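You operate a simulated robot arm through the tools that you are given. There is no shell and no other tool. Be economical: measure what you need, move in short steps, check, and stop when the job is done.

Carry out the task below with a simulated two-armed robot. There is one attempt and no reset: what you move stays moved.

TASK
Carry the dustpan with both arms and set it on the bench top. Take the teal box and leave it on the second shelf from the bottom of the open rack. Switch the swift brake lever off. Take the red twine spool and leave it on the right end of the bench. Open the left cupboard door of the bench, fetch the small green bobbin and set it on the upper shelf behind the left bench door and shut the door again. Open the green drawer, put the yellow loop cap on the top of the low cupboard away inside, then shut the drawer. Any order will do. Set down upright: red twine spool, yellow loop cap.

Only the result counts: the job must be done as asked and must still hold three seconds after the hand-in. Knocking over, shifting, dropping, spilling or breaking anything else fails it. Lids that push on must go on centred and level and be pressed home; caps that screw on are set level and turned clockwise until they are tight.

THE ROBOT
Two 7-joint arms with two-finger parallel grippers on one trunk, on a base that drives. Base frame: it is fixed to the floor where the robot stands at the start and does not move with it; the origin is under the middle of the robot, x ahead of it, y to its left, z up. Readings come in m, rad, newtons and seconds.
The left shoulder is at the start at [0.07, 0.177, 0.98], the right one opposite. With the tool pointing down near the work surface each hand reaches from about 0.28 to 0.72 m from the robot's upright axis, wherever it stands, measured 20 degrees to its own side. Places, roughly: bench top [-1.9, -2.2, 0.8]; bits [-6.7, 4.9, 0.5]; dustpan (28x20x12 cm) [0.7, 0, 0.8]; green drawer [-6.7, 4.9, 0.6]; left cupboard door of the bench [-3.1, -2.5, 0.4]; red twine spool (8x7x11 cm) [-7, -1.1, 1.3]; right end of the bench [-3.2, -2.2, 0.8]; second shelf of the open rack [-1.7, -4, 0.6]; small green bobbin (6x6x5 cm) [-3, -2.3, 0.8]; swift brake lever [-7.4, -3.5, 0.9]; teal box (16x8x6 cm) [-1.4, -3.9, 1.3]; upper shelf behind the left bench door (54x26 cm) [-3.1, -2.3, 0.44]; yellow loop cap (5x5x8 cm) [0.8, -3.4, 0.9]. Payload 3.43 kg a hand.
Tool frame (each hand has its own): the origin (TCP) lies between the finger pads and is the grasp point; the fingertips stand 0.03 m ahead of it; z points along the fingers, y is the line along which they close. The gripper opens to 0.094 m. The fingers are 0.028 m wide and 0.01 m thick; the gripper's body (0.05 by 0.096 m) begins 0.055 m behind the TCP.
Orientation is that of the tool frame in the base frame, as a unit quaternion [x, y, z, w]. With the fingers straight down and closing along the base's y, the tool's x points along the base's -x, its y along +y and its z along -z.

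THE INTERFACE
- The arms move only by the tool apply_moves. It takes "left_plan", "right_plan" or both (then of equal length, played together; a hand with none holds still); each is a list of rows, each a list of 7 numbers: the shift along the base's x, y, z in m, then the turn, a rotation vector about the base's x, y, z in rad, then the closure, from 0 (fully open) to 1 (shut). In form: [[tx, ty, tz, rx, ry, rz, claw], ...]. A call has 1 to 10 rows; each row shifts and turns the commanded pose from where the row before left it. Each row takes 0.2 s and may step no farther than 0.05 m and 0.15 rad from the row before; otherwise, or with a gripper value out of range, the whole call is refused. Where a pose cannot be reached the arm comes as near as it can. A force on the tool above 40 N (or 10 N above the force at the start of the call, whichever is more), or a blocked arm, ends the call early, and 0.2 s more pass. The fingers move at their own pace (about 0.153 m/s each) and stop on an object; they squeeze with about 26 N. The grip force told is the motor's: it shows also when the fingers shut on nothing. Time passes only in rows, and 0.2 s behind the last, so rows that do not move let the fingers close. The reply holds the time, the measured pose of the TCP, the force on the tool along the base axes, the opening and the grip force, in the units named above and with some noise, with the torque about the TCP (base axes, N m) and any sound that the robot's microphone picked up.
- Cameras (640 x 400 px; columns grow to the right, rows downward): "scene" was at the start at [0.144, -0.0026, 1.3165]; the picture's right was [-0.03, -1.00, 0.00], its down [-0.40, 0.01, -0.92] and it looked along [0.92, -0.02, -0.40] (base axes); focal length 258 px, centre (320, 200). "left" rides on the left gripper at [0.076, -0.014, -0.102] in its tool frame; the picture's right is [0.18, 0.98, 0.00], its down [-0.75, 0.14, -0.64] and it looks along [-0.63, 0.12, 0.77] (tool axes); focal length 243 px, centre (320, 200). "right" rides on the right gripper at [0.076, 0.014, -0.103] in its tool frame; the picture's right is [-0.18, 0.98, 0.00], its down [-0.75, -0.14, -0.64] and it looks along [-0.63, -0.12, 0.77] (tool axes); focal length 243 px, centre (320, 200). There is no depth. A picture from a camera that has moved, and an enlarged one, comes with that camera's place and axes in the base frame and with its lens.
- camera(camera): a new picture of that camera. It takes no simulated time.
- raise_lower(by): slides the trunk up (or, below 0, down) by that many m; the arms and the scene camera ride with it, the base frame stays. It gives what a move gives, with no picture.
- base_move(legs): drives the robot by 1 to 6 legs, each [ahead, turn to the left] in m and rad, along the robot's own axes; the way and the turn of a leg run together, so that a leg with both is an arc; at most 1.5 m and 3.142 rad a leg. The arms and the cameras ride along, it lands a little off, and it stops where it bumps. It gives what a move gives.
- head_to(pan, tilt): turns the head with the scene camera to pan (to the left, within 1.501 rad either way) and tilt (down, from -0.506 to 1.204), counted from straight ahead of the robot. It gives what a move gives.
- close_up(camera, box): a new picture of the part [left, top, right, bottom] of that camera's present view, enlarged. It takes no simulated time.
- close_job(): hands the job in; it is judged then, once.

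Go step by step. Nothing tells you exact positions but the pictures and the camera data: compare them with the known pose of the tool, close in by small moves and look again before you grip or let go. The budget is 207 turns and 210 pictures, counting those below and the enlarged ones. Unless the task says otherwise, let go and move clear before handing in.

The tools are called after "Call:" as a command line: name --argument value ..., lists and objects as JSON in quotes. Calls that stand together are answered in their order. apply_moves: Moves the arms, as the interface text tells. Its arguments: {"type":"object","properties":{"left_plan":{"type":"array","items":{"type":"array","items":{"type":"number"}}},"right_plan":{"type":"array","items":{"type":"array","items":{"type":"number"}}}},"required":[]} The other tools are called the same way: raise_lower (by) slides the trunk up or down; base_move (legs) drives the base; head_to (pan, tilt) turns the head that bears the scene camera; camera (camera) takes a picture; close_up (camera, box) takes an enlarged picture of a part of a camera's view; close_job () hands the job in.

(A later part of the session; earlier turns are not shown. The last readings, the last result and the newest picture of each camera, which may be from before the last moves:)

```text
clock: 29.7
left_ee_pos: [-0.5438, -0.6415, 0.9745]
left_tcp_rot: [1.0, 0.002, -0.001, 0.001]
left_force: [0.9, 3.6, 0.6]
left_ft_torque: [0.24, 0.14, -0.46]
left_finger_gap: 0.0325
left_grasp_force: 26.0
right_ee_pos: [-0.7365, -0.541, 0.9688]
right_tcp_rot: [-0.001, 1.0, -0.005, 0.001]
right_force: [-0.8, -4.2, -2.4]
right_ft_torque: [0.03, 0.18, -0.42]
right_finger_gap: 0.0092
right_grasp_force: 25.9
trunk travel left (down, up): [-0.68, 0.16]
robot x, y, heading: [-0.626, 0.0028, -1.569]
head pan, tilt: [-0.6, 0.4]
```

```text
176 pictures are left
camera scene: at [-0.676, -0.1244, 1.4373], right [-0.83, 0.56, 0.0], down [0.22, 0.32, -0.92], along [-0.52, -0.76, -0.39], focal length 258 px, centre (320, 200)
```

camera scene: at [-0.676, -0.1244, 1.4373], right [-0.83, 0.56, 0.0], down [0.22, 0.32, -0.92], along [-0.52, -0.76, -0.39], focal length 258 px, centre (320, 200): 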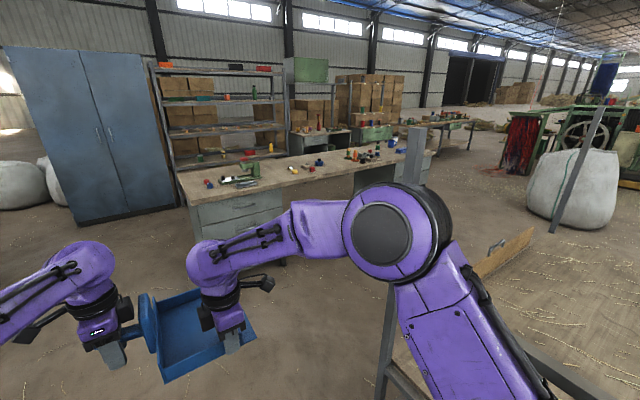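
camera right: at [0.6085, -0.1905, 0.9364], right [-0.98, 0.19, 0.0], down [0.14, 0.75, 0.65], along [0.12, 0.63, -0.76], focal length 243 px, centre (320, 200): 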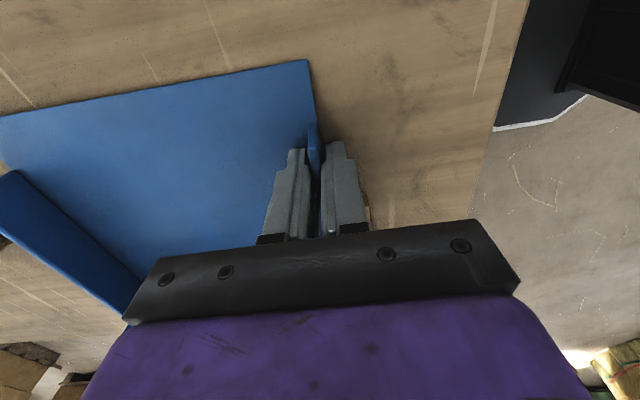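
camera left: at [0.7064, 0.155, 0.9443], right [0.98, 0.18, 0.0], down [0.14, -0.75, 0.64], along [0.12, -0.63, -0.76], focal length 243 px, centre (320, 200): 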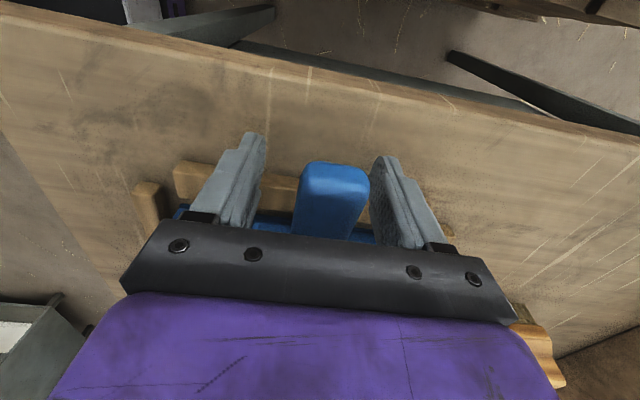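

Call:
head_to --pan -1.3 --tilt 0.5

Call:
camera --camera "scene"

Call:
head_to --pan -0.2 --tilt 0.45

Call:
camera --camera "scene"

```text
clock: 30.7
left_ee_pos: [-0.5446, -0.6417, 0.9739]
left_tcp_rot: [1.0, 0.001, 0.0, -0.001]
left_force: [0.0, 3.3, 1.1]
left_ft_torque: [0.22, 0.16, -0.37]
left_finger_gap: 0.0322
left_grasp_force: 26.0
right_ee_pos: [-0.7352, -0.5404, 0.9674]
right_tcp_rot: [-0.001, 1.0, -0.005, 0.003]
right_force: [0.0, -3.3, -2.6]
right_ft_torque: [0.03, 0.13, -0.41]
right_finger_gap: 0.0092
right_grasp_force: 26.1
trunk travel left (down, up): [-0.68, 0.16]
robot x, y, heading: [-0.6239, 0.0008, -1.572]
head pan, tilt: [-1.3, 0.499]
```

```text
175 pictures are left
camera scene: at [-0.7114, -0.0726, 1.4281], right [-0.27, 0.96, 0.0], down [0.46, 0.13, -0.88], along [-0.85, -0.24, -0.48], focal length 258 px, centre (320, 200)
```

scene: 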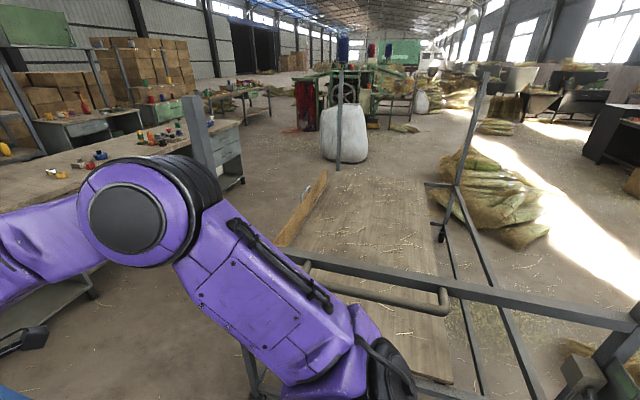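

```text
clock: 32.1
left_ee_pos: [-0.5442, -0.6418, 0.974]
left_tcp_rot: [1.0, 0.002, -0.001, 0.0]
left_force: [0.6, 3.8, -0.7]
left_ft_torque: [0.13, 0.12, -0.37]
left_finger_gap: 0.0321
left_grasp_force: 25.4
right_ee_pos: [-0.7373, -0.5423, 0.9688]
right_tcp_rot: [-0.001, 1.0, -0.004, 0.002]
right_force: [-1.3, -3.7, -1.4]
right_ft_torque: [0.0, 0.11, -0.42]
right_finger_gap: 0.0091
right_grasp_force: 25.7
trunk travel left (down, up): [-0.68, 0.16]
robot x, y, heading: [-0.622, 0.0009, -1.571]
head pan, tilt: [-0.201, 0.45]
```

```text
174 pictures are left
camera scene: at [-0.6419, -0.138, 1.4326], right [-0.98, 0.2, 0.0], down [0.09, 0.43, -0.9], along [-0.18, -0.88, -0.44], focal length 258 px, centre (320, 200)
```

scene: 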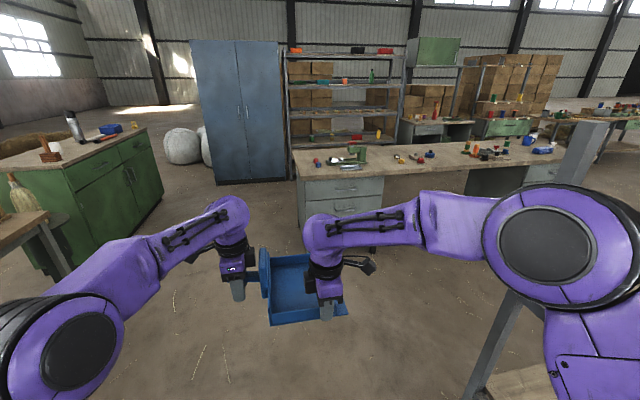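

Call:
base_move --legs '[[0.75, 0]]'

Call:
head_to --pan -0.6 --tilt 0.5

Call:
camera --camera "scene"

```text
clock: 36.1
left_ee_pos: [-0.5466, -1.3913, 0.9752]
left_tcp_rot: [1.0, -0.002, -0.001, -0.001]
left_force: [0.7, 4.1, 0.2]
left_ft_torque: [0.18, 0.08, -0.4]
left_finger_gap: 0.0322
left_grasp_force: 26.2
right_ee_pos: [-0.7381, -1.2903, 0.9696]
right_tcp_rot: [0.001, 1.0, -0.005, 0.002]
right_force: [0.1, -4.1, -1.6]
right_ft_torque: [-0.01, 0.07, -0.45]
right_finger_gap: 0.0093
right_grasp_force: 26.0
trunk travel left (down, up): [-0.68, 0.16]
robot x, y, heading: [-0.623, -0.7435, -1.575]
head pan, tilt: [-0.201, 0.45]
```

```text
clock: 37.0
left_ee_pos: [-0.5456, -1.3911, 0.9741]
left_tcp_rot: [1.0, -0.001, -0.001, 0.0]
left_force: [0.5, 4.7, 0.5]
left_ft_torque: [0.19, 0.13, -0.47]
left_finger_gap: 0.0323
left_grasp_force: 26.0
right_ee_pos: [-0.7376, -1.291, 0.9693]
right_tcp_rot: [0.001, 1.0, -0.004, 0.002]
right_force: [-1.4, -4.6, -2.2]
right_ft_torque: [0.05, 0.12, -0.39]
right_finger_gap: 0.0093
right_grasp_force: 26.0
trunk travel left (down, up): [-0.68, 0.16]
robot x, y, heading: [-0.6241, -0.7463, -1.574]
head pan, tilt: [-0.6, 0.499]
```

```text
173 pictures are left
camera scene: at [-0.6745, -0.8725, 1.4281], right [-0.82, 0.57, 0.0], down [0.27, 0.4, -0.88], along [-0.5, -0.72, -0.48], focal length 258 px, centre (320, 200)
```

scene: 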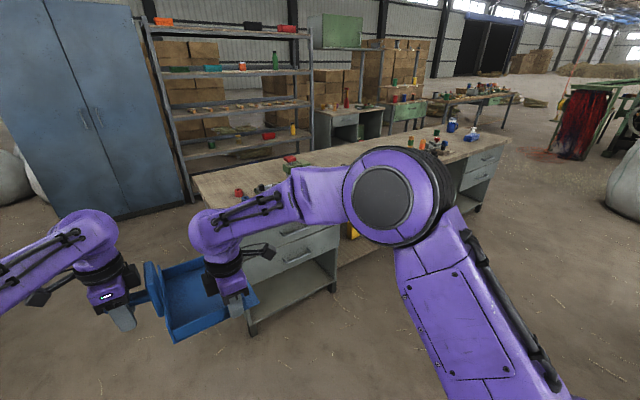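

Call:
base_move --legs '[[0, -0.7]]'

Call:
head_to --pan 0.1 --tilt 0.4

Call:
camera --camera "scene"

```text
clock: 39.3
left_ee_pos: [-0.9788, -1.2914, 0.9747]
left_tcp_rot: [0.939, -0.343, 0.0, 0.0]
left_force: [3.2, 2.4, -1.8]
left_ft_torque: [0.07, 0.01, -0.37]
left_finger_gap: 0.0322
left_grasp_force: 25.8
right_ee_pos: [-1.0612, -1.0899, 0.9682]
right_tcp_rot: [0.344, 0.939, -0.005, 0.0]
right_force: [-4.3, -2.7, -0.8]
right_ft_torque: [-0.11, -0.11, -0.41]
right_finger_gap: 0.0095
right_grasp_force: 26.1
trunk travel left (down, up): [-0.68, 0.16]
robot x, y, heading: [-0.6227, -0.7491, -2.272]
head pan, tilt: [-0.6, 0.499]
```

```text
clock: 40.3
left_ee_pos: [-0.9799, -1.2915, 0.9741]
left_tcp_rot: [0.939, -0.343, 0.0, 0.0]
left_force: [2.2, 2.7, -0.1]
left_ft_torque: [0.23, -0.07, -0.49]
left_finger_gap: 0.0322
left_grasp_force: 26.5
right_ee_pos: [-1.0614, -1.0903, 0.9683]
right_tcp_rot: [0.344, 0.939, -0.005, 0.0]
right_force: [-2.7, -2.3, -2.1]
right_ft_torque: [0.08, 0.08, -0.41]
right_finger_gap: 0.0094
right_grasp_force: 25.7
trunk travel left (down, up): [-0.68, 0.16]
robot x, y, heading: [-0.6227, -0.7448, -2.269]
head pan, tilt: [0.099, 0.4]
```

```text
172 pictures are left
camera scene: at [-0.7081, -0.862, 1.4372], right [-0.82, 0.57, 0.0], down [0.22, 0.32, -0.92], along [-0.52, -0.76, -0.39], focal length 258 px, centre (320, 200)
```

scene: 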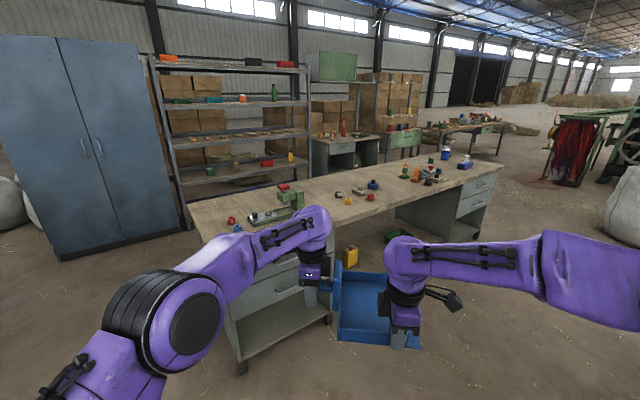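

Call:
close_up --camera "scene" --box '[190, 140, 510, 260]'

```text
2.00 times, centred on (350, 200) of scene
camera zoom: at [-0.7081, -0.862, 1.4372], right [-0.82, 0.57, 0.0], down [0.22, 0.32, -0.92], along [-0.52, -0.76, -0.39], focal length 515 px, centre (260, 200)
```

zoom: 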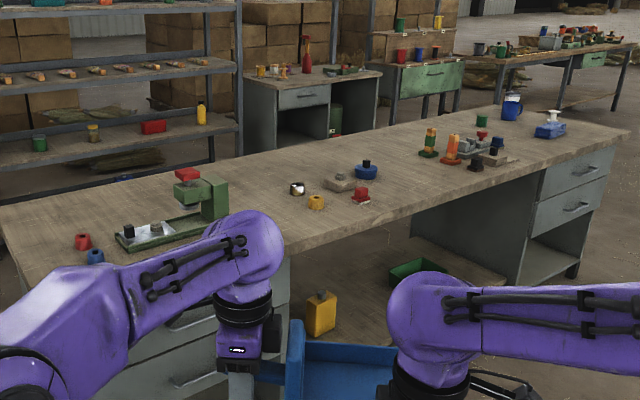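

The bench's back strip (y −2.2 to −2.5, around x −1.75) looks free, and the green bobbin is near [−3.0, −2.3]. A cart post blocks the near side, so I'll reverse around the bench's left end and place the dustpan from the back.

Call:
raise_lower --by 0.12

Call:
base_move --legs '[[-0.3, 0], [0, 1.92], [0, 1.92]]'

Call:
head_to --pan 0 --tilt 0.7

Call:
camera --camera "scene"

```text
clock: 41.8
left_ee_pos: [-0.9784, -1.2913, 1.095]
left_tcp_rot: [0.939, -0.343, -0.001, 0.0]
left_force: [2.8, 1.5, 0.0]
left_ft_torque: [0.14, -0.09, -0.37]
left_finger_gap: 0.0323
left_grasp_force: 26.1
right_ee_pos: [-1.0609, -1.0909, 1.0878]
right_tcp_rot: [0.343, 0.939, -0.005, 0.001]
right_force: [-2.7, -2.0, -1.6]
right_ft_torque: [0.05, 0.02, -0.4]
right_finger_gap: 0.0091
right_grasp_force: 26.2
trunk travel left (down, up): [-0.8, 0.04]
robot x, y, heading: [-0.6262, -0.7482, -2.271]
head pan, tilt: [0.099, 0.4]
```

```text
clock: 53.1
left_ee_pos: [-0.5089, 0.1258, 1.0942]
left_tcp_rot: [0.002, 1.0, 0.0, 0.0]
left_force: [-0.4, -4.8, -0.3]
left_ft_torque: [-0.14, 0.0, -0.43]
left_finger_gap: 0.032
left_grasp_force: 26.0
right_ee_pos: [-0.3169, 0.0254, 1.087]
right_tcp_rot: [1.0, -0.002, -0.002, -0.005]
right_force: [-0.3, 4.9, -1.7]
right_ft_torque: [0.0, -0.1, -0.4]
right_finger_gap: 0.0091
right_grasp_force: 25.9
trunk travel left (down, up): [-0.8, 0.04]
robot x, y, heading: [-0.4337, -0.5204, 1.567]
head pan, tilt: [0.099, 0.4]
```

```text
clock: 53.9
left_ee_pos: [-0.5094, 0.1262, 1.0941]
left_tcp_rot: [0.002, 1.0, 0.0, 0.001]
left_force: [-0.7, -4.2, -0.4]
left_ft_torque: [-0.22, -0.16, -0.52]
left_finger_gap: 0.0323
left_grasp_force: 26.1
right_ee_pos: [-0.3174, 0.0266, 1.0877]
right_tcp_rot: [1.0, -0.002, -0.001, -0.005]
right_force: [0.7, 4.5, -1.6]
right_ft_torque: [0.0, 0.01, -0.42]
right_finger_gap: 0.009
right_grasp_force: 26.7
trunk travel left (down, up): [-0.8, 0.04]
robot x, y, heading: [-0.4326, -0.521, 1.565]
head pan, tilt: [0.0, 0.7]
```

```text
170 pictures are left
camera scene: at [-0.4304, -0.3831, 1.5305], right [1.0, 0.0, 0.0], down [0.0, -0.64, -0.77], along [0.0, 0.77, -0.64], focal length 258 px, centre (320, 200)
```

scene: 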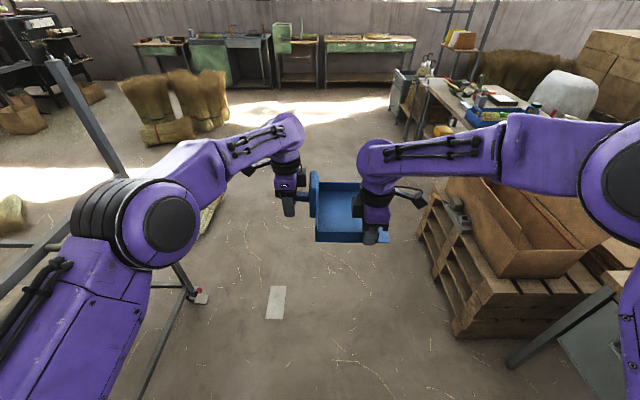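

Call:
base_move --legs '[[-1.25, 0], [-1.22, 0], [0, 1.57]]'

Call:
head_to --pan 0 --tilt 0.4

Call:
camera --camera "scene"

```text
clock: 69.7
left_ee_pos: [-1.0765, -3.0529, 1.0941]
left_tcp_rot: [-0.702, 0.712, 0.001, 0.0]
left_force: [4.4, -0.1, -0.8]
left_ft_torque: [-0.01, -0.16, -0.45]
left_finger_gap: 0.0324
left_grasp_force: 26.3
right_ee_pos: [-0.9752, -2.8629, 1.0886]
right_tcp_rot: [0.712, 0.702, -0.004, -0.001]
right_force: [-4.9, 0.4, -0.8]
right_ft_torque: [0.19, -0.02, -0.41]
right_finger_gap: 0.0092
right_grasp_force: 25.8
trunk travel left (down, up): [-0.8, 0.04]
robot x, y, heading: [-0.429, -2.988, 3.128]
head pan, tilt: [0.0, 0.7]
```

```text
clock: 70.5
left_ee_pos: [-1.078, -3.0537, 1.0942]
left_tcp_rot: [-0.702, 0.713, 0.0, 0.001]
left_force: [4.3, -1.3, 0.2]
left_ft_torque: [0.16, -0.18, -0.52]
left_finger_gap: 0.0323
left_grasp_force: 25.9
right_ee_pos: [-0.9756, -2.8624, 1.0902]
right_tcp_rot: [0.712, 0.702, -0.004, -0.003]
right_force: [-4.2, 0.3, -1.4]
right_ft_torque: [0.01, -0.06, -0.39]
right_finger_gap: 0.0091
right_grasp_force: 26.1
trunk travel left (down, up): [-0.8, 0.04]
robot x, y, heading: [-0.4325, -2.9851, 3.127]
head pan, tilt: [0.0, 0.4]
```

```text
169 pictures are left
camera scene: at [-0.574, -2.9815, 1.5572], right [0.01, 1.0, 0.0], down [0.39, -0.01, -0.92], along [-0.92, 0.01, -0.39], focal length 258 px, centre (320, 200)
```

scene: 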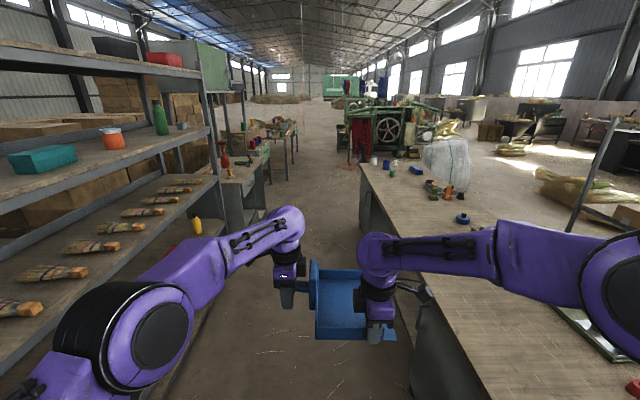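

Call:
base_move --legs '[[1.32, 0], [0, -1.556]]'

Call:
head_to --pan 0 --tilt 0.7

Call:
camera --camera "scene"

Call:
camera --camera "right"

```text
clock: 81.0
left_ee_pos: [-1.8515, -2.3193, 1.0949]
left_tcp_rot: [-0.001, 1.0, 0.0, 0.001]
left_force: [0.0, -4.4, -1.0]
left_ft_torque: [-0.04, 0.0, -0.41]
left_finger_gap: 0.032
left_grasp_force: 26.2
right_ee_pos: [-1.6591, -2.4193, 1.0881]
right_tcp_rot: [1.0, 0.001, -0.002, -0.004]
right_force: [-1.2, 4.8, 0.5]
right_ft_torque: [-0.01, 0.07, -0.4]
right_finger_gap: 0.0091
right_grasp_force: 26.0
trunk travel left (down, up): [-0.8, 0.04]
robot x, y, heading: [-1.7685, -2.9592, 1.577]
head pan, tilt: [0.0, 0.4]
```

```text
clock: 81.8
left_ee_pos: [-1.8511, -2.3188, 1.094]
left_tcp_rot: [-0.001, 1.0, -0.001, 0.001]
left_force: [-0.7, -4.6, 0.1]
left_ft_torque: [-0.17, -0.12, -0.51]
left_finger_gap: 0.0324
left_grasp_force: 26.0
right_ee_pos: [-1.6582, -2.4181, 1.089]
right_tcp_rot: [1.0, 0.0, -0.002, -0.005]
right_force: [1.3, 3.5, -2.4]
right_ft_torque: [-0.04, -0.01, -0.35]
right_finger_gap: 0.0088
right_grasp_force: 26.3
trunk travel left (down, up): [-0.8, 0.04]
robot x, y, heading: [-1.7698, -2.9634, 1.571]
head pan, tilt: [0.0, 0.7]
```

```text
168 pictures are left
camera scene: at [-1.7683, -2.8282, 1.5305], right [1.0, 0.0, 0.0], down [0.0, -0.64, -0.77], along [0.0, 0.77, -0.64], focal length 258 px, centre (320, 200)
```

scene: 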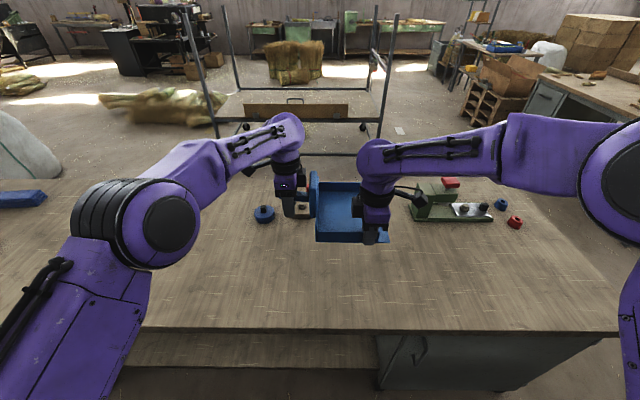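

```text
167 pictures are left
camera right: at [-1.5811, -2.4339, 1.1903], right [-0.18, -0.98, -0.01], down [-0.75, 0.13, 0.65], along [-0.63, 0.12, -0.76], focal length 243 px, centre (320, 200)
```

right: 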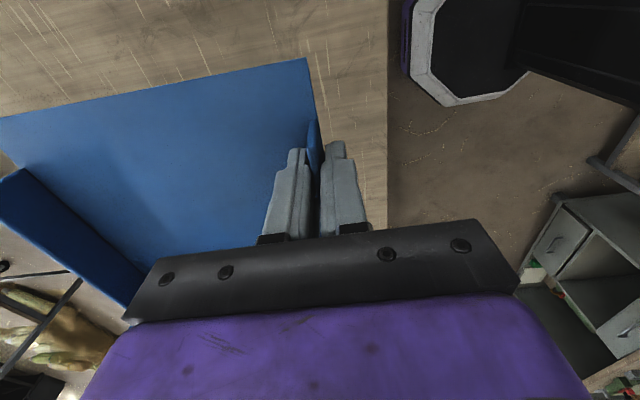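

The pan hangs over the bench's clear back strip. I'll lower it.

Call:
raise_lower --by -0.2

Call:
camera --camera "scene"

Call:
camera --camera "left"

```text
clock: 84.0
left_ee_pos: [-1.85, -2.3183, 0.8937]
left_tcp_rot: [-0.001, 1.0, -0.001, 0.001]
left_force: [-2.1, -3.6, -0.9]
left_ft_torque: [-0.09, -0.01, -0.44]
left_finger_gap: 0.0322
left_grasp_force: 25.7
right_ee_pos: [-1.6574, -2.4194, 0.8889]
right_tcp_rot: [1.0, 0.001, -0.001, -0.005]
right_force: [0.9, 2.9, -1.1]
right_ft_torque: [0.0, -0.01, -0.41]
right_finger_gap: 0.0093
right_grasp_force: 26.5
trunk travel left (down, up): [-0.6, 0.24]
robot x, y, heading: [-1.7671, -2.9658, 1.572]
head pan, tilt: [0.0, 0.7]
```

```text
166 pictures are left
camera scene: at [-1.7685, -2.8285, 1.3305], right [1.0, 0.0, 0.0], down [0.0, -0.64, -0.76], along [0.0, 0.76, -0.64], focal length 258 px, centre (320, 200)
```

scene: 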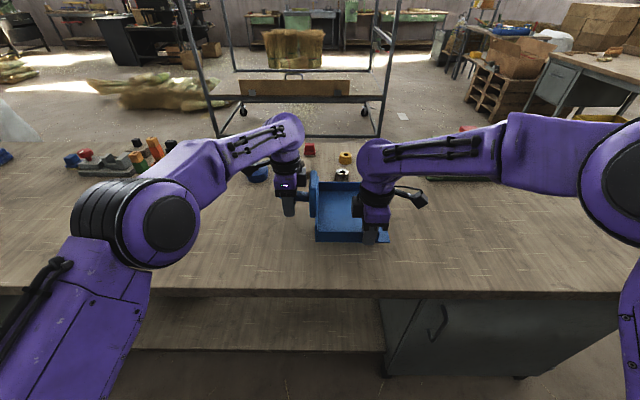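

```text
165 pictures are left
camera left: at [-1.9268, -2.3334, 0.9973], right [-0.19, 0.98, 0.0], down [0.75, 0.14, 0.64], along [0.63, 0.12, -0.77], focal length 243 px, centre (320, 200)
```

left: 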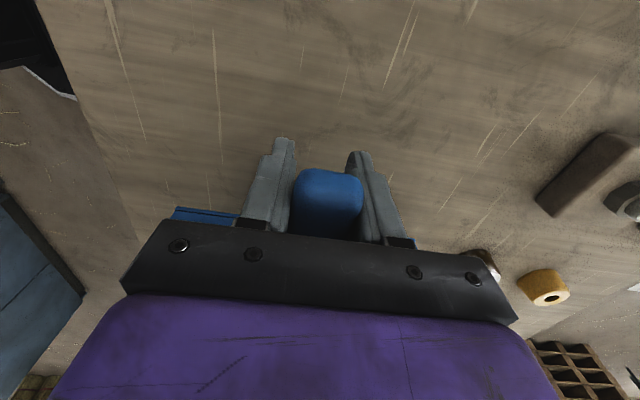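

Call:
apply_moves --left_plan '[[0, 0, -0.01, 0, 0, 0, 1], [0, 0, -0.01, 0, 0, 0, 1], [0, 0, -0.01, 0, 0, 0, 1], [0, 0, -0.005, 0, 0, 0, 1], [0, 0, -0.004, 0, 0, 0, 1]]' --right_plan '[[0, 0, -0.01, 0, 0, 0, 1], [0, 0, -0.01, 0, 0, 0, 1], [0, 0, -0.01, 0, 0, 0, 1], [0, 0, -0.005, 0, 0, 0, 1], [0, 0, -0.004, 0, 0, 0, 1]]'

Call:
close_up --camera "scene" --box '[240, 150, 440, 275]'

```text
clock: 85.2
left_ee_pos: [-1.8508, -2.3193, 0.8541]
left_tcp_rot: [0.0, 1.0, 0.0, 0.001]
left_force: [1.4, -5.1, 0.0]
left_ft_torque: [-0.09, -0.05, -0.4]
left_finger_gap: 0.0322
left_grasp_force: 25.9
right_ee_pos: [-1.6571, -2.4194, 0.8489]
right_tcp_rot: [1.0, 0.001, -0.002, -0.006]
right_force: [-2.0, 4.6, -0.5]
right_ft_torque: [-0.03, -0.04, -0.36]
right_finger_gap: 0.0091
right_grasp_force: 25.9
trunk travel left (down, up): [-0.6, 0.24]
robot x, y, heading: [-1.7678, -2.9627, 1.579]
head pan, tilt: [0.0, 0.7]
```

```text
3.20 times, centred on (340, 212) of scene
camera zoom: at [-1.7685, -2.8281, 1.3304], right [1.0, 0.0, 0.0], down [0.0, -0.64, -0.76], along [0.0, 0.76, -0.64], focal length 824 px, centre (256, 160)
```

zoom: 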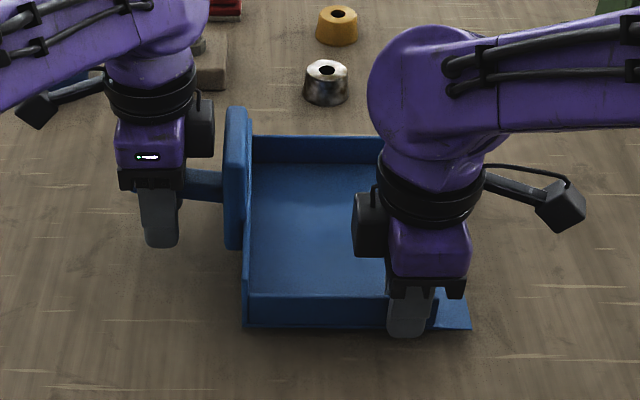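

Call:
apply_moves --left_plan '[[0, 0, -0.004, 0, 0, 0, 1], [0, 0, -0.004, 0, 0, 0, 1], [0, 0, -0.003, 0, 0, 0, 1]]' --right_plan '[[0, 0, -0.004, 0, 0, 0, 1], [0, 0, -0.004, 0, 0, 0, 1], [0, 0, -0.003, 0, 0, 0, 1]]'

Call:
close_up --camera "scene" --box '[240, 150, 440, 275]'

```text
clock: 86.0
left_ee_pos: [-1.8501, -2.3199, 0.8448]
left_tcp_rot: [-0.001, 1.0, 0.0, 0.001]
left_force: [0.8, -5.6, -1.1]
left_ft_torque: [-0.12, -0.15, -0.42]
left_finger_gap: 0.0321
left_grasp_force: 25.6
right_ee_pos: [-1.6573, -2.4186, 0.8378]
right_tcp_rot: [1.0, 0.001, -0.001, -0.004]
right_force: [-0.9, 5.5, -0.3]
right_ft_torque: [-0.01, 0.14, -0.34]
right_finger_gap: 0.0093
right_grasp_force: 26.5
trunk travel left (down, up): [-0.6, 0.24]
robot x, y, heading: [-1.7713, -2.9631, 1.57]
head pan, tilt: [0.0, 0.7]
```

```text
3.20 times, centred on (340, 212) of scene
camera zoom: at [-1.7685, -2.8282, 1.3304], right [1.0, 0.0, 0.0], down [0.0, -0.64, -0.76], along [0.0, 0.76, -0.64], focal length 824 px, centre (256, 160)
```

zoom: 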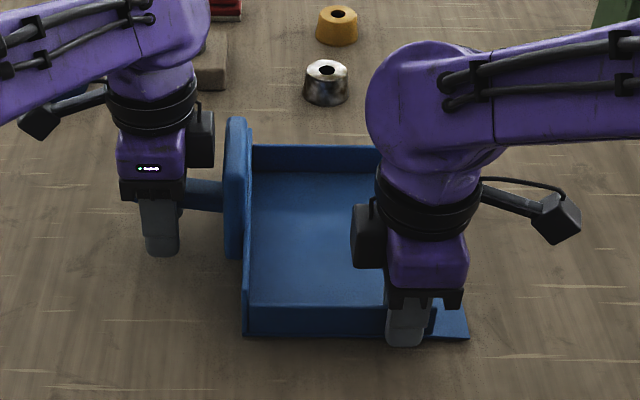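

Call:
apply_moves --left_plan '[[0, 0, -0.003, 0, 0, 0, 1], [0, 0, -0.003, 0, 0, 0, 1]]' --right_plan '[[0, 0, -0.003, 0, 0, 0, 1], [0, 0, -0.003, 0, 0, 0, 1]]'

Call:
apply_moves --left_plan '[[0, 0, -0.003, 0, 0, 0, 1], [0, 0, -0.003, 0, 0, 0, 1]]' --right_plan '[[0, 0, -0.003, 0, 0, 0, 1], [0, 0, -0.003, 0, 0, 0, 1]]'

```text
clock: 86.6
left_ee_pos: [-1.8511, -2.32, 0.8404]
left_tcp_rot: [-0.002, 1.0, 0.0, 0.002]
left_force: [1.3, -3.1, 5.4]
left_ft_torque: [-0.07, -0.77, -0.36]
left_finger_gap: 0.0324
left_grasp_force: 25.9
right_ee_pos: [-1.6572, -2.4198, 0.8345]
right_tcp_rot: [1.0, 0.001, 0.0, -0.006]
right_force: [-1.4, 7.4, 4.5]
right_ft_torque: [-0.03, -0.73, -0.39]
right_finger_gap: 0.0088
right_grasp_force: 26.4
trunk travel left (down, up): [-0.6, 0.24]
robot x, y, heading: [-1.7681, -2.9643, 1.574]
head pan, tilt: [0.0, 0.7]
```

```text
clock: 87.3
left_ee_pos: [-1.8505, -2.3197, 0.8388]
left_tcp_rot: [-0.001, 1.0, 0.007, 0.001]
left_force: [-0.4, -0.5, 11.3]
left_ft_torque: [-0.45, 0.2, -0.14]
left_finger_gap: 0.0325
left_grasp_force: 26.2
right_ee_pos: [-1.6571, -2.4185, 0.833]
right_tcp_rot: [1.0, 0.001, -0.002, -0.013]
right_force: [0.8, -3.7, 17.5]
right_ft_torque: [-0.09, -0.52, -0.19]
right_finger_gap: 0.0088
right_grasp_force: 26.4
trunk travel left (down, up): [-0.6, 0.24]
robot x, y, heading: [-1.7713, -2.9648, 1.574]
head pan, tilt: [0.0, 0.7]
stopped in row 2 (right hand): the force on the tool passed its limit at 42 N (the readings are from after the stop); the commanded pose is now the measured one
```

It's on the bench. I'll open both hands slowly and lift clear.

Call:
apply_moves --left_plan '[[0, 0, 0, 0, 0, 0, 0.6], [0, 0, 0, 0, 0, 0, 0.3], [0, 0, 0, 0, 0, 0, 0.1], [0, 0, 0.03, 0, 0, 0, 0.1], [0, 0, 0.04, 0, 0, 0, 0.1], [0, 0, 0.05, 0, 0, 0, 0.1], [0, 0, 0.05, 0, 0, 0, 0.1]]' --right_plan '[[0, 0, 0.001, 0, 0, 0, 0.8], [0, 0, 0, 0, 0, 0, 0.7], [0, 0, 0, 0, 0, 0, 0.6], [0, 0, 0.03, 0, 0, 0, 0.6], [0, 0, 0.04, 0, 0, 0, 0.6], [0, 0, 0.05, 0, 0, 0, 0.6], [0, 0, 0.05, 0, 0, 0, 0.6]]'

Call:
camera --camera "scene"

```text
clock: 88.9
left_ee_pos: [-1.8503, -2.3192, 1.0068]
left_tcp_rot: [-0.001, 1.0, 0.003, 0.001]
left_force: [0.3, 0.4, 0.4]
left_ft_torque: [-0.01, -0.04, -0.01]
left_finger_gap: 0.0848
left_grasp_force: 0.0
right_ee_pos: [-1.6563, -2.4199, 1.0021]
right_tcp_rot: [1.0, 0.0, -0.002, -0.01]
right_force: [0.5, -0.1, 0.6]
right_ft_torque: [0.02, 0.02, 0.03]
right_finger_gap: 0.0376
right_grasp_force: 0.0
trunk travel left (down, up): [-0.6, 0.24]
robot x, y, heading: [-1.7661, -2.9609, 1.576]
head pan, tilt: [0.0, 0.7]
```

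```text
162 pictures are left
camera scene: at [-1.7683, -2.8302, 1.3305], right [1.0, 0.0, 0.0], down [0.0, -0.64, -0.77], along [0.0, 0.77, -0.64], focal length 258 px, centre (320, 200)
```

scene: 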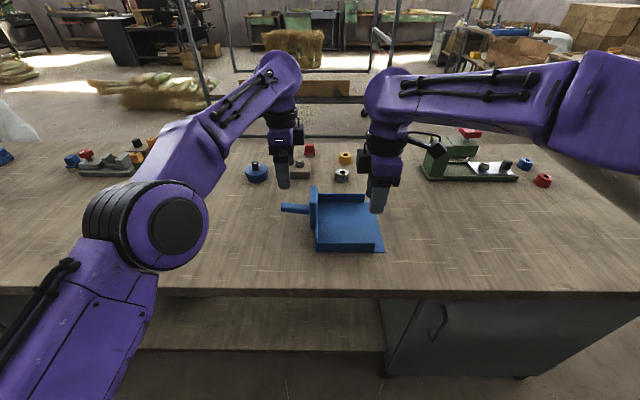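

Dustpan is set down. I'll tuck the arms and turn to face the rack.

Call:
apply_moves --left_plan '[[-0.01, -0.01, 0.02, 0, 0, 0.15, 0], [-0.014, -0.025, 0.02, 0, 0, 0.15, 0], [-0.014, -0.025, 0.02, 0, 0, 0.15, 0], [-0.014, -0.025, 0.02, 0, 0, 0.15, 0], [-0.014, -0.025, 0.02, 0, 0, 0.15, 0], [-0.014, -0.025, 0, 0, 0, 0.15, 0], [-0.014, -0.025, 0, 0, 0, 0.15, 0], [-0.014, -0.025, 0, 0, 0, 0.15, 0], [-0.014, -0.025, 0, 0, 0, 0.15, 0], [-0.014, -0.025, 0, 0, 0, 0.15, 0]]' --right_plan '[[0.01, -0.01, 0.02, 0, 0, -0.15, 0], [0.01, -0.014, 0.02, 0, 0, -0.15, 0], [0.01, -0.014, 0.02, 0, 0, -0.15, 0], [0.01, -0.014, 0.02, 0, 0, -0.15, 0], [0.01, -0.014, 0.02, 0, 0, -0.15, 0], [0.01, -0.014, 0, 0, 0, -0.15, 0], [0.01, -0.014, 0, 0, 0, -0.15, 0], [0.01, -0.014, 0, 0, 0, -0.15, 0], [0.01, -0.014, 0, 0, 0, -0.15, 0], [0.01, -0.014, 0, 0, 0, -0.15, 0]]'

Call:
base_move --legs '[[0, 1.57], [0, 1.57]]'

Call:
head_to --pan 0 --tilt 0.25

Call:
camera --camera "scene"

```text
clock: 91.1
left_ee_pos: [-1.9882, -2.5537, 1.1067]
left_tcp_rot: [-0.683, 0.73, 0.004, -0.001]
left_force: [-0.4, -0.9, -0.2]
left_ft_torque: [0.0, 0.0, 0.0]
left_finger_gap: 0.094
left_grasp_force: 0.1
right_ee_pos: [-1.5574, -2.5535, 1.1008]
right_tcp_rot: [0.732, -0.681, 0.004, -0.009]
right_force: [-0.7, 0.3, 0.4]
right_ft_torque: [0.0, 0.0, 0.04]
right_finger_gap: 0.0939
right_grasp_force: 0.1
trunk travel left (down, up): [-0.6, 0.24]
robot x, y, heading: [-1.767, -2.9612, 1.57]
head pan, tilt: [0.0, 0.7]
```

```text
clock: 99.2
left_ee_pos: [-1.5463, -3.3704, 1.1062]
left_tcp_rot: [0.726, 0.688, 0.002, 0.004]
left_force: [-0.4, -0.3, 0.3]
left_ft_torque: [0.0, -0.03, 0.0]
left_finger_gap: 0.094
left_grasp_force: 0.0
right_ee_pos: [-1.9749, -3.3781, 1.1008]
right_tcp_rot: [0.676, 0.737, -0.008, -0.004]
right_force: [-0.2, -0.6, -0.9]
right_ft_torque: [0.01, -0.02, 0.01]
right_finger_gap: 0.0942
right_grasp_force: 0.1
trunk travel left (down, up): [-0.6, 0.24]
robot x, y, heading: [-1.7686, -2.9623, -1.546]
head pan, tilt: [0.0, 0.7]
```

```text
clock: 100.1
left_ee_pos: [-1.5459, -3.3718, 1.105]
left_tcp_rot: [0.727, 0.687, 0.001, 0.003]
left_force: [-0.6, -0.4, 0.1]
left_ft_torque: [0.01, -0.01, 0.0]
left_finger_gap: 0.094
left_grasp_force: 0.0
right_ee_pos: [-1.9758, -3.3771, 1.1007]
right_tcp_rot: [0.675, 0.738, -0.009, -0.004]
right_force: [-0.5, -0.1, 0.4]
right_ft_torque: [-0.02, 0.01, 0.01]
right_finger_gap: 0.0939
right_grasp_force: 0.1
trunk travel left (down, up): [-0.6, 0.24]
robot x, y, heading: [-1.7713, -2.9641, -1.558]
head pan, tilt: [0.0, 0.25]
```

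```text
161 pictures are left
camera scene: at [-1.7658, -3.1071, 1.3712], right [-1.0, -0.02, 0.0], down [0.0, 0.25, -0.97], along [0.02, -0.97, -0.25], focal length 258 px, centre (320, 200)
```

scene: 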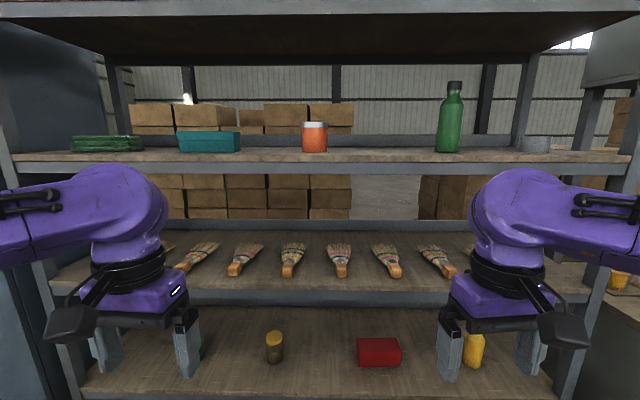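

Call:
close_up --camera "scene" --box '[100, 90, 340, 240]'

Call:
raise_lower --by 0.2

Call:
camera --camera "scene"

```text
2.67 times, centred on (220, 165) of scene
camera zoom: at [-1.7658, -3.1071, 1.3712], right [-1.0, -0.02, 0.0], down [0.0, 0.25, -0.97], along [0.02, -0.97, -0.25], focal length 687 px, centre (587, 293)
```

zoom: 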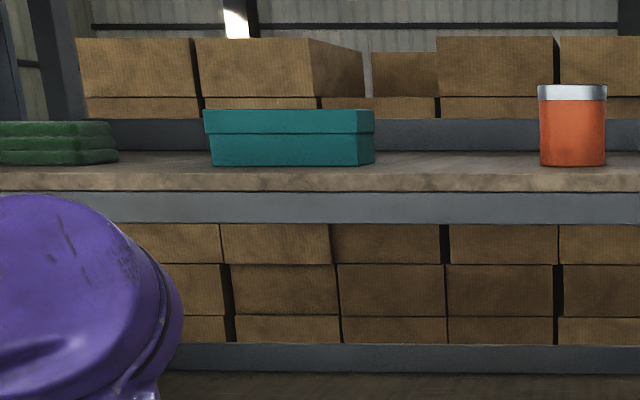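

```text
clock: 102.2
left_ee_pos: [-1.5456, -3.3718, 1.3063]
left_tcp_rot: [0.725, 0.688, 0.002, 0.003]
left_force: [0.2, -0.1, -0.7]
left_ft_torque: [0.01, -0.01, -0.01]
left_finger_gap: 0.0938
left_grasp_force: 0.1
right_ee_pos: [-1.9759, -3.3777, 1.3016]
right_tcp_rot: [0.676, 0.737, -0.009, -0.005]
right_force: [0.2, 0.5, -0.3]
right_ft_torque: [-0.01, 0.0, 0.01]
right_finger_gap: 0.0941
right_grasp_force: 0.1
trunk travel left (down, up): [-0.8, 0.04]
robot x, y, heading: [-1.771, -2.961, -1.554]
head pan, tilt: [0.0, 0.25]
```

```text
159 pictures are left
camera scene: at [-1.7657, -3.1072, 1.5712], right [-1.0, -0.02, 0.0], down [0.0, 0.25, -0.97], along [0.02, -0.97, -0.25], focal length 258 px, centre (320, 200)
```

scene: 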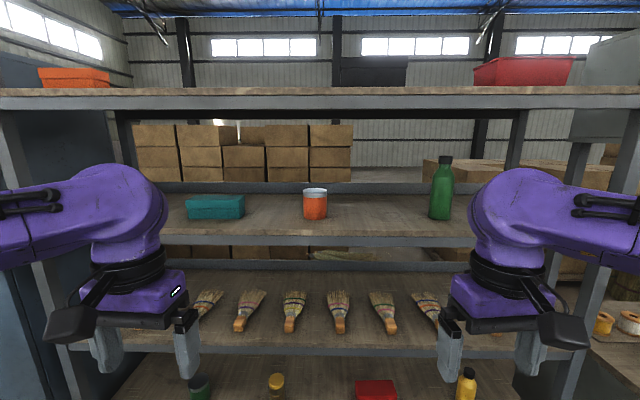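

The teal box sits at about [−1.43, −3.89, 1.35] on a shelf at z 1.32 with its front edge at y −3.72. The shelf above is too low for a straight-down hand, so I'll grip with the hand leaning sideways and closing along y.

Call:
apply_moves --left_plan '[[0, 0.005, 0, 0, 0, 0.15, 0], [0, 0.005, 0, 0, 0, 0.15, 0], [0, 0.005, 0, 0, 0, 0.15, 0], [0, 0.005, 0, 0, 0, 0.15, 0], [0, 0.0, 0, 0, 0, 0.15, 0], [0, 0.0, 0, 0, 0, 0.15, 0], [0, 0, 0, 0, 0, 0.15, 0], [0, 0, 0, 0, 0, 0.15, 0], [0, 0, 0, 0, 0, 0.15, 0], [0, 0, 0, 0, 0, 0.15, 0]]'

Call:
apply_moves --left_plan '[[0, 0, 0, 0, 0, 0.123, 0], [0.0, 0, 0.01, 0, 0.15, 0, 0], [0.0, 0, 0.01, 0, 0.15, 0, 0], [0.0, 0, 0.01, 0, 0.15, 0, 0], [0.0, 0, 0.01, 0, 0.15, 0, 0], [0.0, 0, 0.01, 0, 0.15, 0, 0], [0, 0, 0.01, 0, 0.12, 0, 0]]'

Call:
camera --camera "left"

Call:
camera --camera "scene"

```text
clock: 104.5
left_ee_pos: [-1.5465, -3.3512, 1.3045]
left_tcp_rot: [0.062, 0.998, 0.004, 0.001]
left_force: [-0.5, -0.5, 0.3]
left_ft_torque: [0.01, -0.02, 0.01]
left_finger_gap: 0.0942
left_grasp_force: 0.1
right_ee_pos: [-1.9763, -3.378, 1.3016]
right_tcp_rot: [0.676, 0.737, -0.009, -0.005]
right_force: [0.3, 0.0, -0.9]
right_ft_torque: [0.0, 0.0, -0.02]
right_finger_gap: 0.094
right_grasp_force: 0.1
trunk travel left (down, up): [-0.8, 0.04]
robot x, y, heading: [-1.7696, -2.9636, -1.555]
head pan, tilt: [0.0, 0.25]
```

```text
clock: 106.0
left_ee_pos: [-1.5454, -3.3511, 1.366]
left_tcp_rot: [0.002, 0.907, 0.001, -0.42]
left_force: [0.6, -0.1, 0.3]
left_ft_torque: [-0.01, 0.01, 0.01]
left_finger_gap: 0.0941
left_grasp_force: 0.2
right_ee_pos: [-1.975, -3.3778, 1.3013]
right_tcp_rot: [0.676, 0.737, -0.009, -0.005]
right_force: [-0.6, -0.2, -0.5]
right_ft_torque: [-0.04, 0.0, -0.01]
right_finger_gap: 0.094
right_grasp_force: 0.1
trunk travel left (down, up): [-0.8, 0.04]
robot x, y, heading: [-1.7725, -2.9629, -1.555]
head pan, tilt: [0.0, 0.25]
```

```text
158 pictures are left
camera left: at [-1.5164, -3.3658, 1.4906], right [-0.11, 0.98, 0.14], down [0.98, 0.14, -0.16], along [-0.18, 0.12, -0.98], focal length 243 px, centre (320, 200)
```

left: 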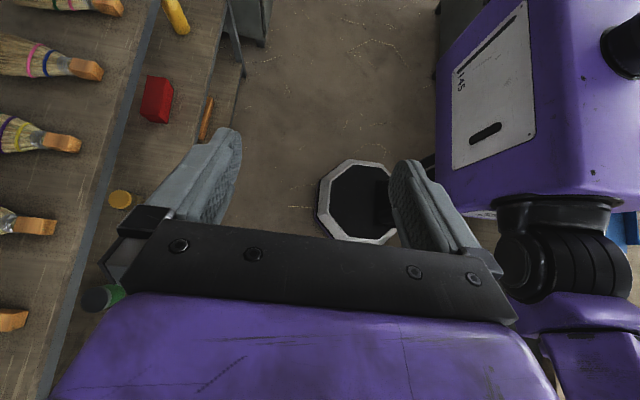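

```text
157 pictures are left
camera scene: at [-1.7652, -3.1071, 1.5713], right [-1.0, -0.02, 0.0], down [0.0, 0.25, -0.97], along [0.02, -0.97, -0.25], focal length 258 px, centre (320, 200)
```

scene: 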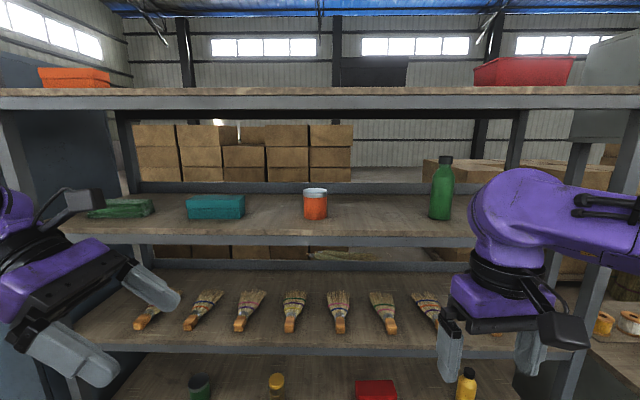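

Call:
apply_moves --left_plan '[[0.045, 0.0, 0.01, 0, 0, 0, 0], [0.045, 0, 0.01, 0, 0, 0, 0], [0.045, 0, 0.01, 0, 0, 0, 0], [0.045, 0, 0, 0, 0, 0, 0], [0.045, 0, 0, 0, 0, 0, 0]]' --right_plan '[[-0.01, 0.03, 0, 0, 0, 0, 0], [-0.01, 0.03, 0, 0, 0, 0, 0], [-0.01, 0.03, 0, 0, 0, 0, 0], [-0.01, 0.03, 0, 0, 0, 0, 0], [-0.01, 0.0, 0, 0, 0, 0, 0]]'

Call:
base_move --legs '[[0.37, 0]]'

Call:
head_to --pan 0.3 --tilt 0.35

Call:
camera --camera "left"

Call:
camera --camera "scene"

```text
clock: 107.2
left_ee_pos: [-1.3204, -3.3588, 1.3945]
left_tcp_rot: [0.001, 0.907, 0.001, -0.421]
left_force: [-0.4, -0.2, -0.6]
left_ft_torque: [0.0, 0.0, -0.03]
left_finger_gap: 0.0942
left_grasp_force: 0.1
left hand out of reach, approached as far as the arm can: row 5
right_ee_pos: [-2.0261, -3.259, 1.3012]
right_tcp_rot: [0.676, 0.737, -0.009, -0.005]
right_force: [0.2, 0.8, 0.7]
right_ft_torque: [0.02, -0.02, -0.01]
right_finger_gap: 0.0938
right_grasp_force: 0.0
trunk travel left (down, up): [-0.8, 0.04]
robot x, y, heading: [-1.7711, -2.9616, -1.551]
head pan, tilt: [0.0, 0.25]
```

```text
clock: 109.6
left_ee_pos: [-1.3154, -3.727, 1.3949]
left_tcp_rot: [0.004, 0.907, 0.002, -0.42]
left_force: [-0.5, 0.3, -0.2]
left_ft_torque: [-0.01, 0.01, 0.04]
left_finger_gap: 0.094
left_grasp_force: 0.2
right_ee_pos: [-2.0209, -3.6281, 1.3023]
right_tcp_rot: [0.675, 0.738, -0.009, -0.003]
right_force: [-0.4, 0.1, 1.1]
right_ft_torque: [0.02, -0.01, -0.01]
right_finger_gap: 0.0938
right_grasp_force: 0.1
trunk travel left (down, up): [-0.8, 0.04]
robot x, y, heading: [-1.7649, -3.3357, -1.558]
head pan, tilt: [0.0, 0.25]
```

```text
clock: 110.4
left_ee_pos: [-1.3155, -3.7282, 1.3934]
left_tcp_rot: [0.002, 0.907, 0.002, -0.42]
left_force: [0.0, 1.0, -0.3]
left_ft_torque: [-0.02, 0.05, -0.01]
left_finger_gap: 0.0938
left_grasp_force: 0.0
right_ee_pos: [-2.0202, -3.6289, 1.3011]
right_tcp_rot: [0.675, 0.738, -0.009, -0.004]
right_force: [0.2, -0.1, -0.2]
right_ft_torque: [0.01, 0.03, 0.02]
right_finger_gap: 0.0938
right_grasp_force: 0.0
trunk travel left (down, up): [-0.8, 0.04]
robot x, y, heading: [-1.7636, -3.3334, -1.558]
head pan, tilt: [0.3, 0.351]
```

```text
156 pictures are left
camera left: at [-1.2863, -3.7431, 1.5181], right [-0.11, 0.98, 0.14], down [0.98, 0.13, -0.16], along [-0.18, 0.12, -0.98], focal length 243 px, centre (320, 200)
```

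left: 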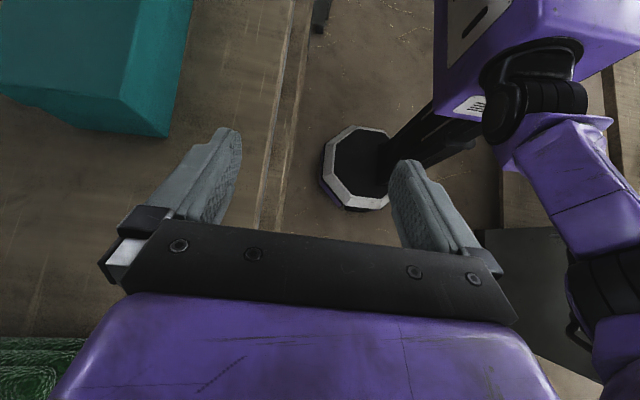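

```text
155 pictures are left
camera scene: at [-1.732, -3.4738, 1.5618], right [-0.95, -0.31, 0.0], down [-0.11, 0.33, -0.94], along [0.29, -0.89, -0.34], focal length 258 px, centre (320, 200)
```

scene: 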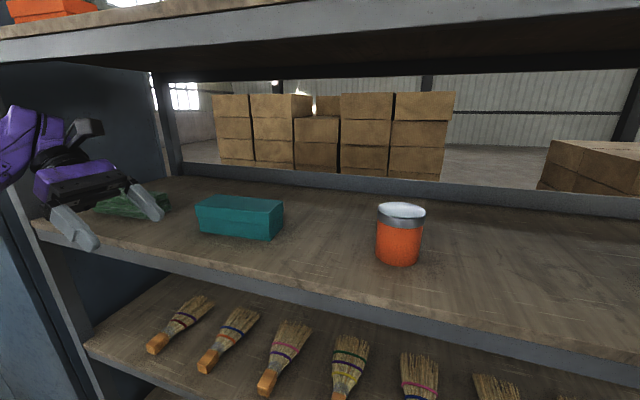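

Call:
base_move --legs '[[0.05, 0]]'

Call:
apply_moves --left_plan '[[0, -0.03, 0, 0, 0, 0, 0], [0, -0.03, 0, 0, 0, 0, 0], [0, -0.02, 0, 0, 0, 0, 0], [0, -0.02, 0, 0, 0, 0, 0]]'

Call:
camera --camera "left"

Call:
camera --camera "scene"

```text
clock: 111.3
left_ee_pos: [-1.3149, -3.7663, 1.3973]
left_tcp_rot: [0.006, 0.908, -0.002, -0.42]
left_force: [-0.4, 0.8, -0.6]
left_ft_torque: [-0.07, 0.0, 0.08]
left_finger_gap: 0.0938
left_grasp_force: 0.0
right_ee_pos: [-2.0197, -3.6684, 1.3043]
right_tcp_rot: [0.676, 0.737, -0.012, 0.0]
right_force: [0.8, 0.8, 0.6]
right_ft_torque: [-0.07, -0.02, 0.0]
right_finger_gap: 0.0942
right_grasp_force: 0.0
trunk travel left (down, up): [-0.8, 0.04]
robot x, y, heading: [-1.7613, -3.3842, -1.551]
head pan, tilt: [0.3, 0.351]
```

```text
clock: 112.3
left_ee_pos: [-1.3258, -3.8652, 1.3848]
left_tcp_rot: [0.003, 0.907, 0.002, -0.421]
left_force: [0.7, -0.4, -0.7]
left_ft_torque: [0.02, 0.0, 0.01]
left_finger_gap: 0.0938
left_grasp_force: 0.1
left hand out of reach, approached as far as the arm can: row 2, 3, 4
right_ee_pos: [-2.0194, -3.6803, 1.301]
right_tcp_rot: [0.675, 0.738, -0.009, -0.005]
right_force: [0.6, -0.8, 0.4]
right_ft_torque: [0.0, -0.01, -0.01]
right_finger_gap: 0.0942
right_grasp_force: 0.0
trunk travel left (down, up): [-0.8, 0.04]
robot x, y, heading: [-1.7605, -3.3817, -1.557]
head pan, tilt: [0.3, 0.351]
```

```text
154 pictures are left
camera left: at [-1.2977, -3.8796, 1.5099], right [-0.11, 0.98, 0.14], down [0.98, 0.14, -0.16], along [-0.18, 0.12, -0.98], focal length 243 px, centre (320, 200)
```

left: 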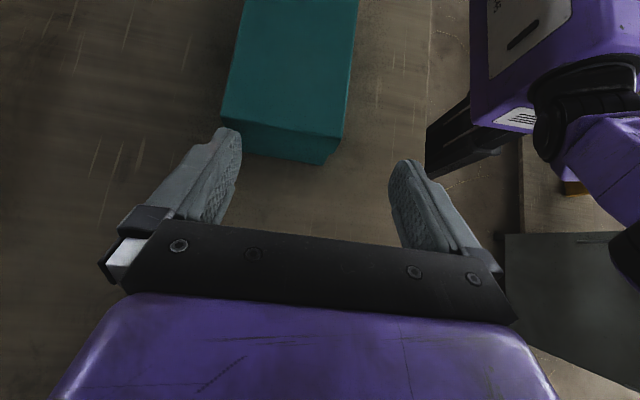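

```text
153 pictures are left
camera scene: at [-1.7312, -3.5245, 1.5615], right [-0.95, -0.31, 0.0], down [-0.11, 0.33, -0.94], along [0.29, -0.89, -0.35], focal length 258 px, centre (320, 200)
```

scene: 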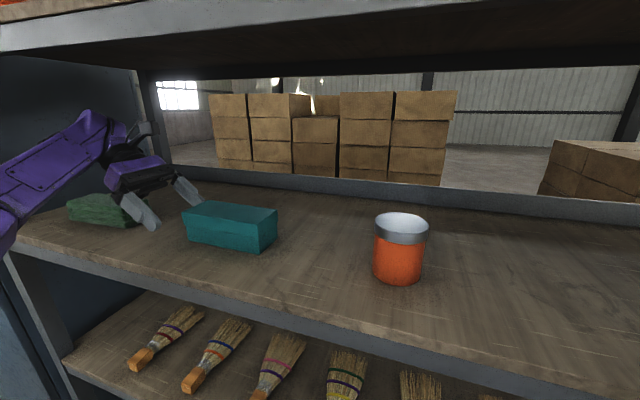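

Call:
apply_moves --left_plan '[[0.012, 0.01, 0.008, 0, 0, 0, 0]]'

Call:
base_move --legs '[[0.035, 0]]'

Call:
camera --camera "left"

```text
clock: 112.7
left_ee_pos: [-1.3204, -3.8441, 1.3903]
left_tcp_rot: [0.004, 0.907, 0.0, -0.422]
left_force: [0.3, 0.5, 0.6]
left_ft_torque: [-0.05, -0.01, 0.01]
left_finger_gap: 0.094
left_grasp_force: 0.0
left hand out of reach, approached as far as the arm can: row 1
right_ee_pos: [-2.0169, -3.675, 1.3028]
right_tcp_rot: [0.675, 0.737, -0.01, -0.003]
right_force: [-0.4, 0.6, -0.3]
right_ft_torque: [-0.01, 0.01, 0.0]
right_finger_gap: 0.094
right_grasp_force: 0.1
trunk travel left (down, up): [-0.8, 0.04]
robot x, y, heading: [-1.7634, -3.3849, -1.556]
head pan, tilt: [0.3, 0.351]
```

```text
clock: 113.6
left_ee_pos: [-1.3203, -3.8737, 1.3937]
left_tcp_rot: [0.004, 0.907, -0.002, -0.421]
left_force: [1.0, 1.3, 0.3]
left_ft_torque: [-0.04, -0.02, 0.05]
left_finger_gap: 0.0939
left_grasp_force: 0.0
right_ee_pos: [-2.0181, -3.7059, 1.3038]
right_tcp_rot: [0.676, 0.737, -0.012, -0.002]
right_force: [0.3, 0.5, 0.1]
right_ft_torque: [-0.06, -0.02, 0.01]
right_finger_gap: 0.0939
right_grasp_force: 0.0
trunk travel left (down, up): [-0.8, 0.04]
robot x, y, heading: [-1.7602, -3.4192, -1.556]
head pan, tilt: [0.3, 0.351]
```

```text
152 pictures are left
camera left: at [-1.2911, -3.8868, 1.5186], right [-0.11, 0.98, 0.13], down [0.98, 0.13, -0.16], along [-0.18, 0.11, -0.98], focal length 243 px, centre (320, 200)
```

left: 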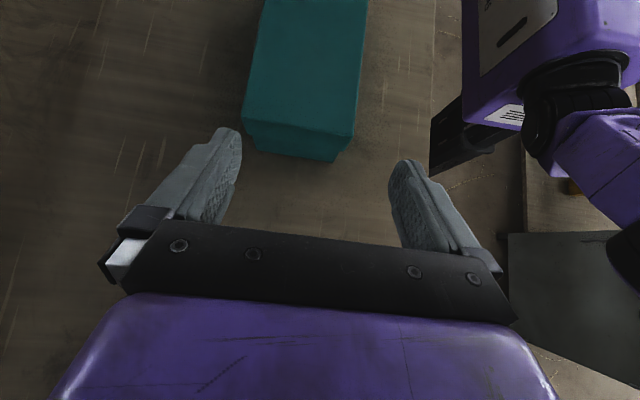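

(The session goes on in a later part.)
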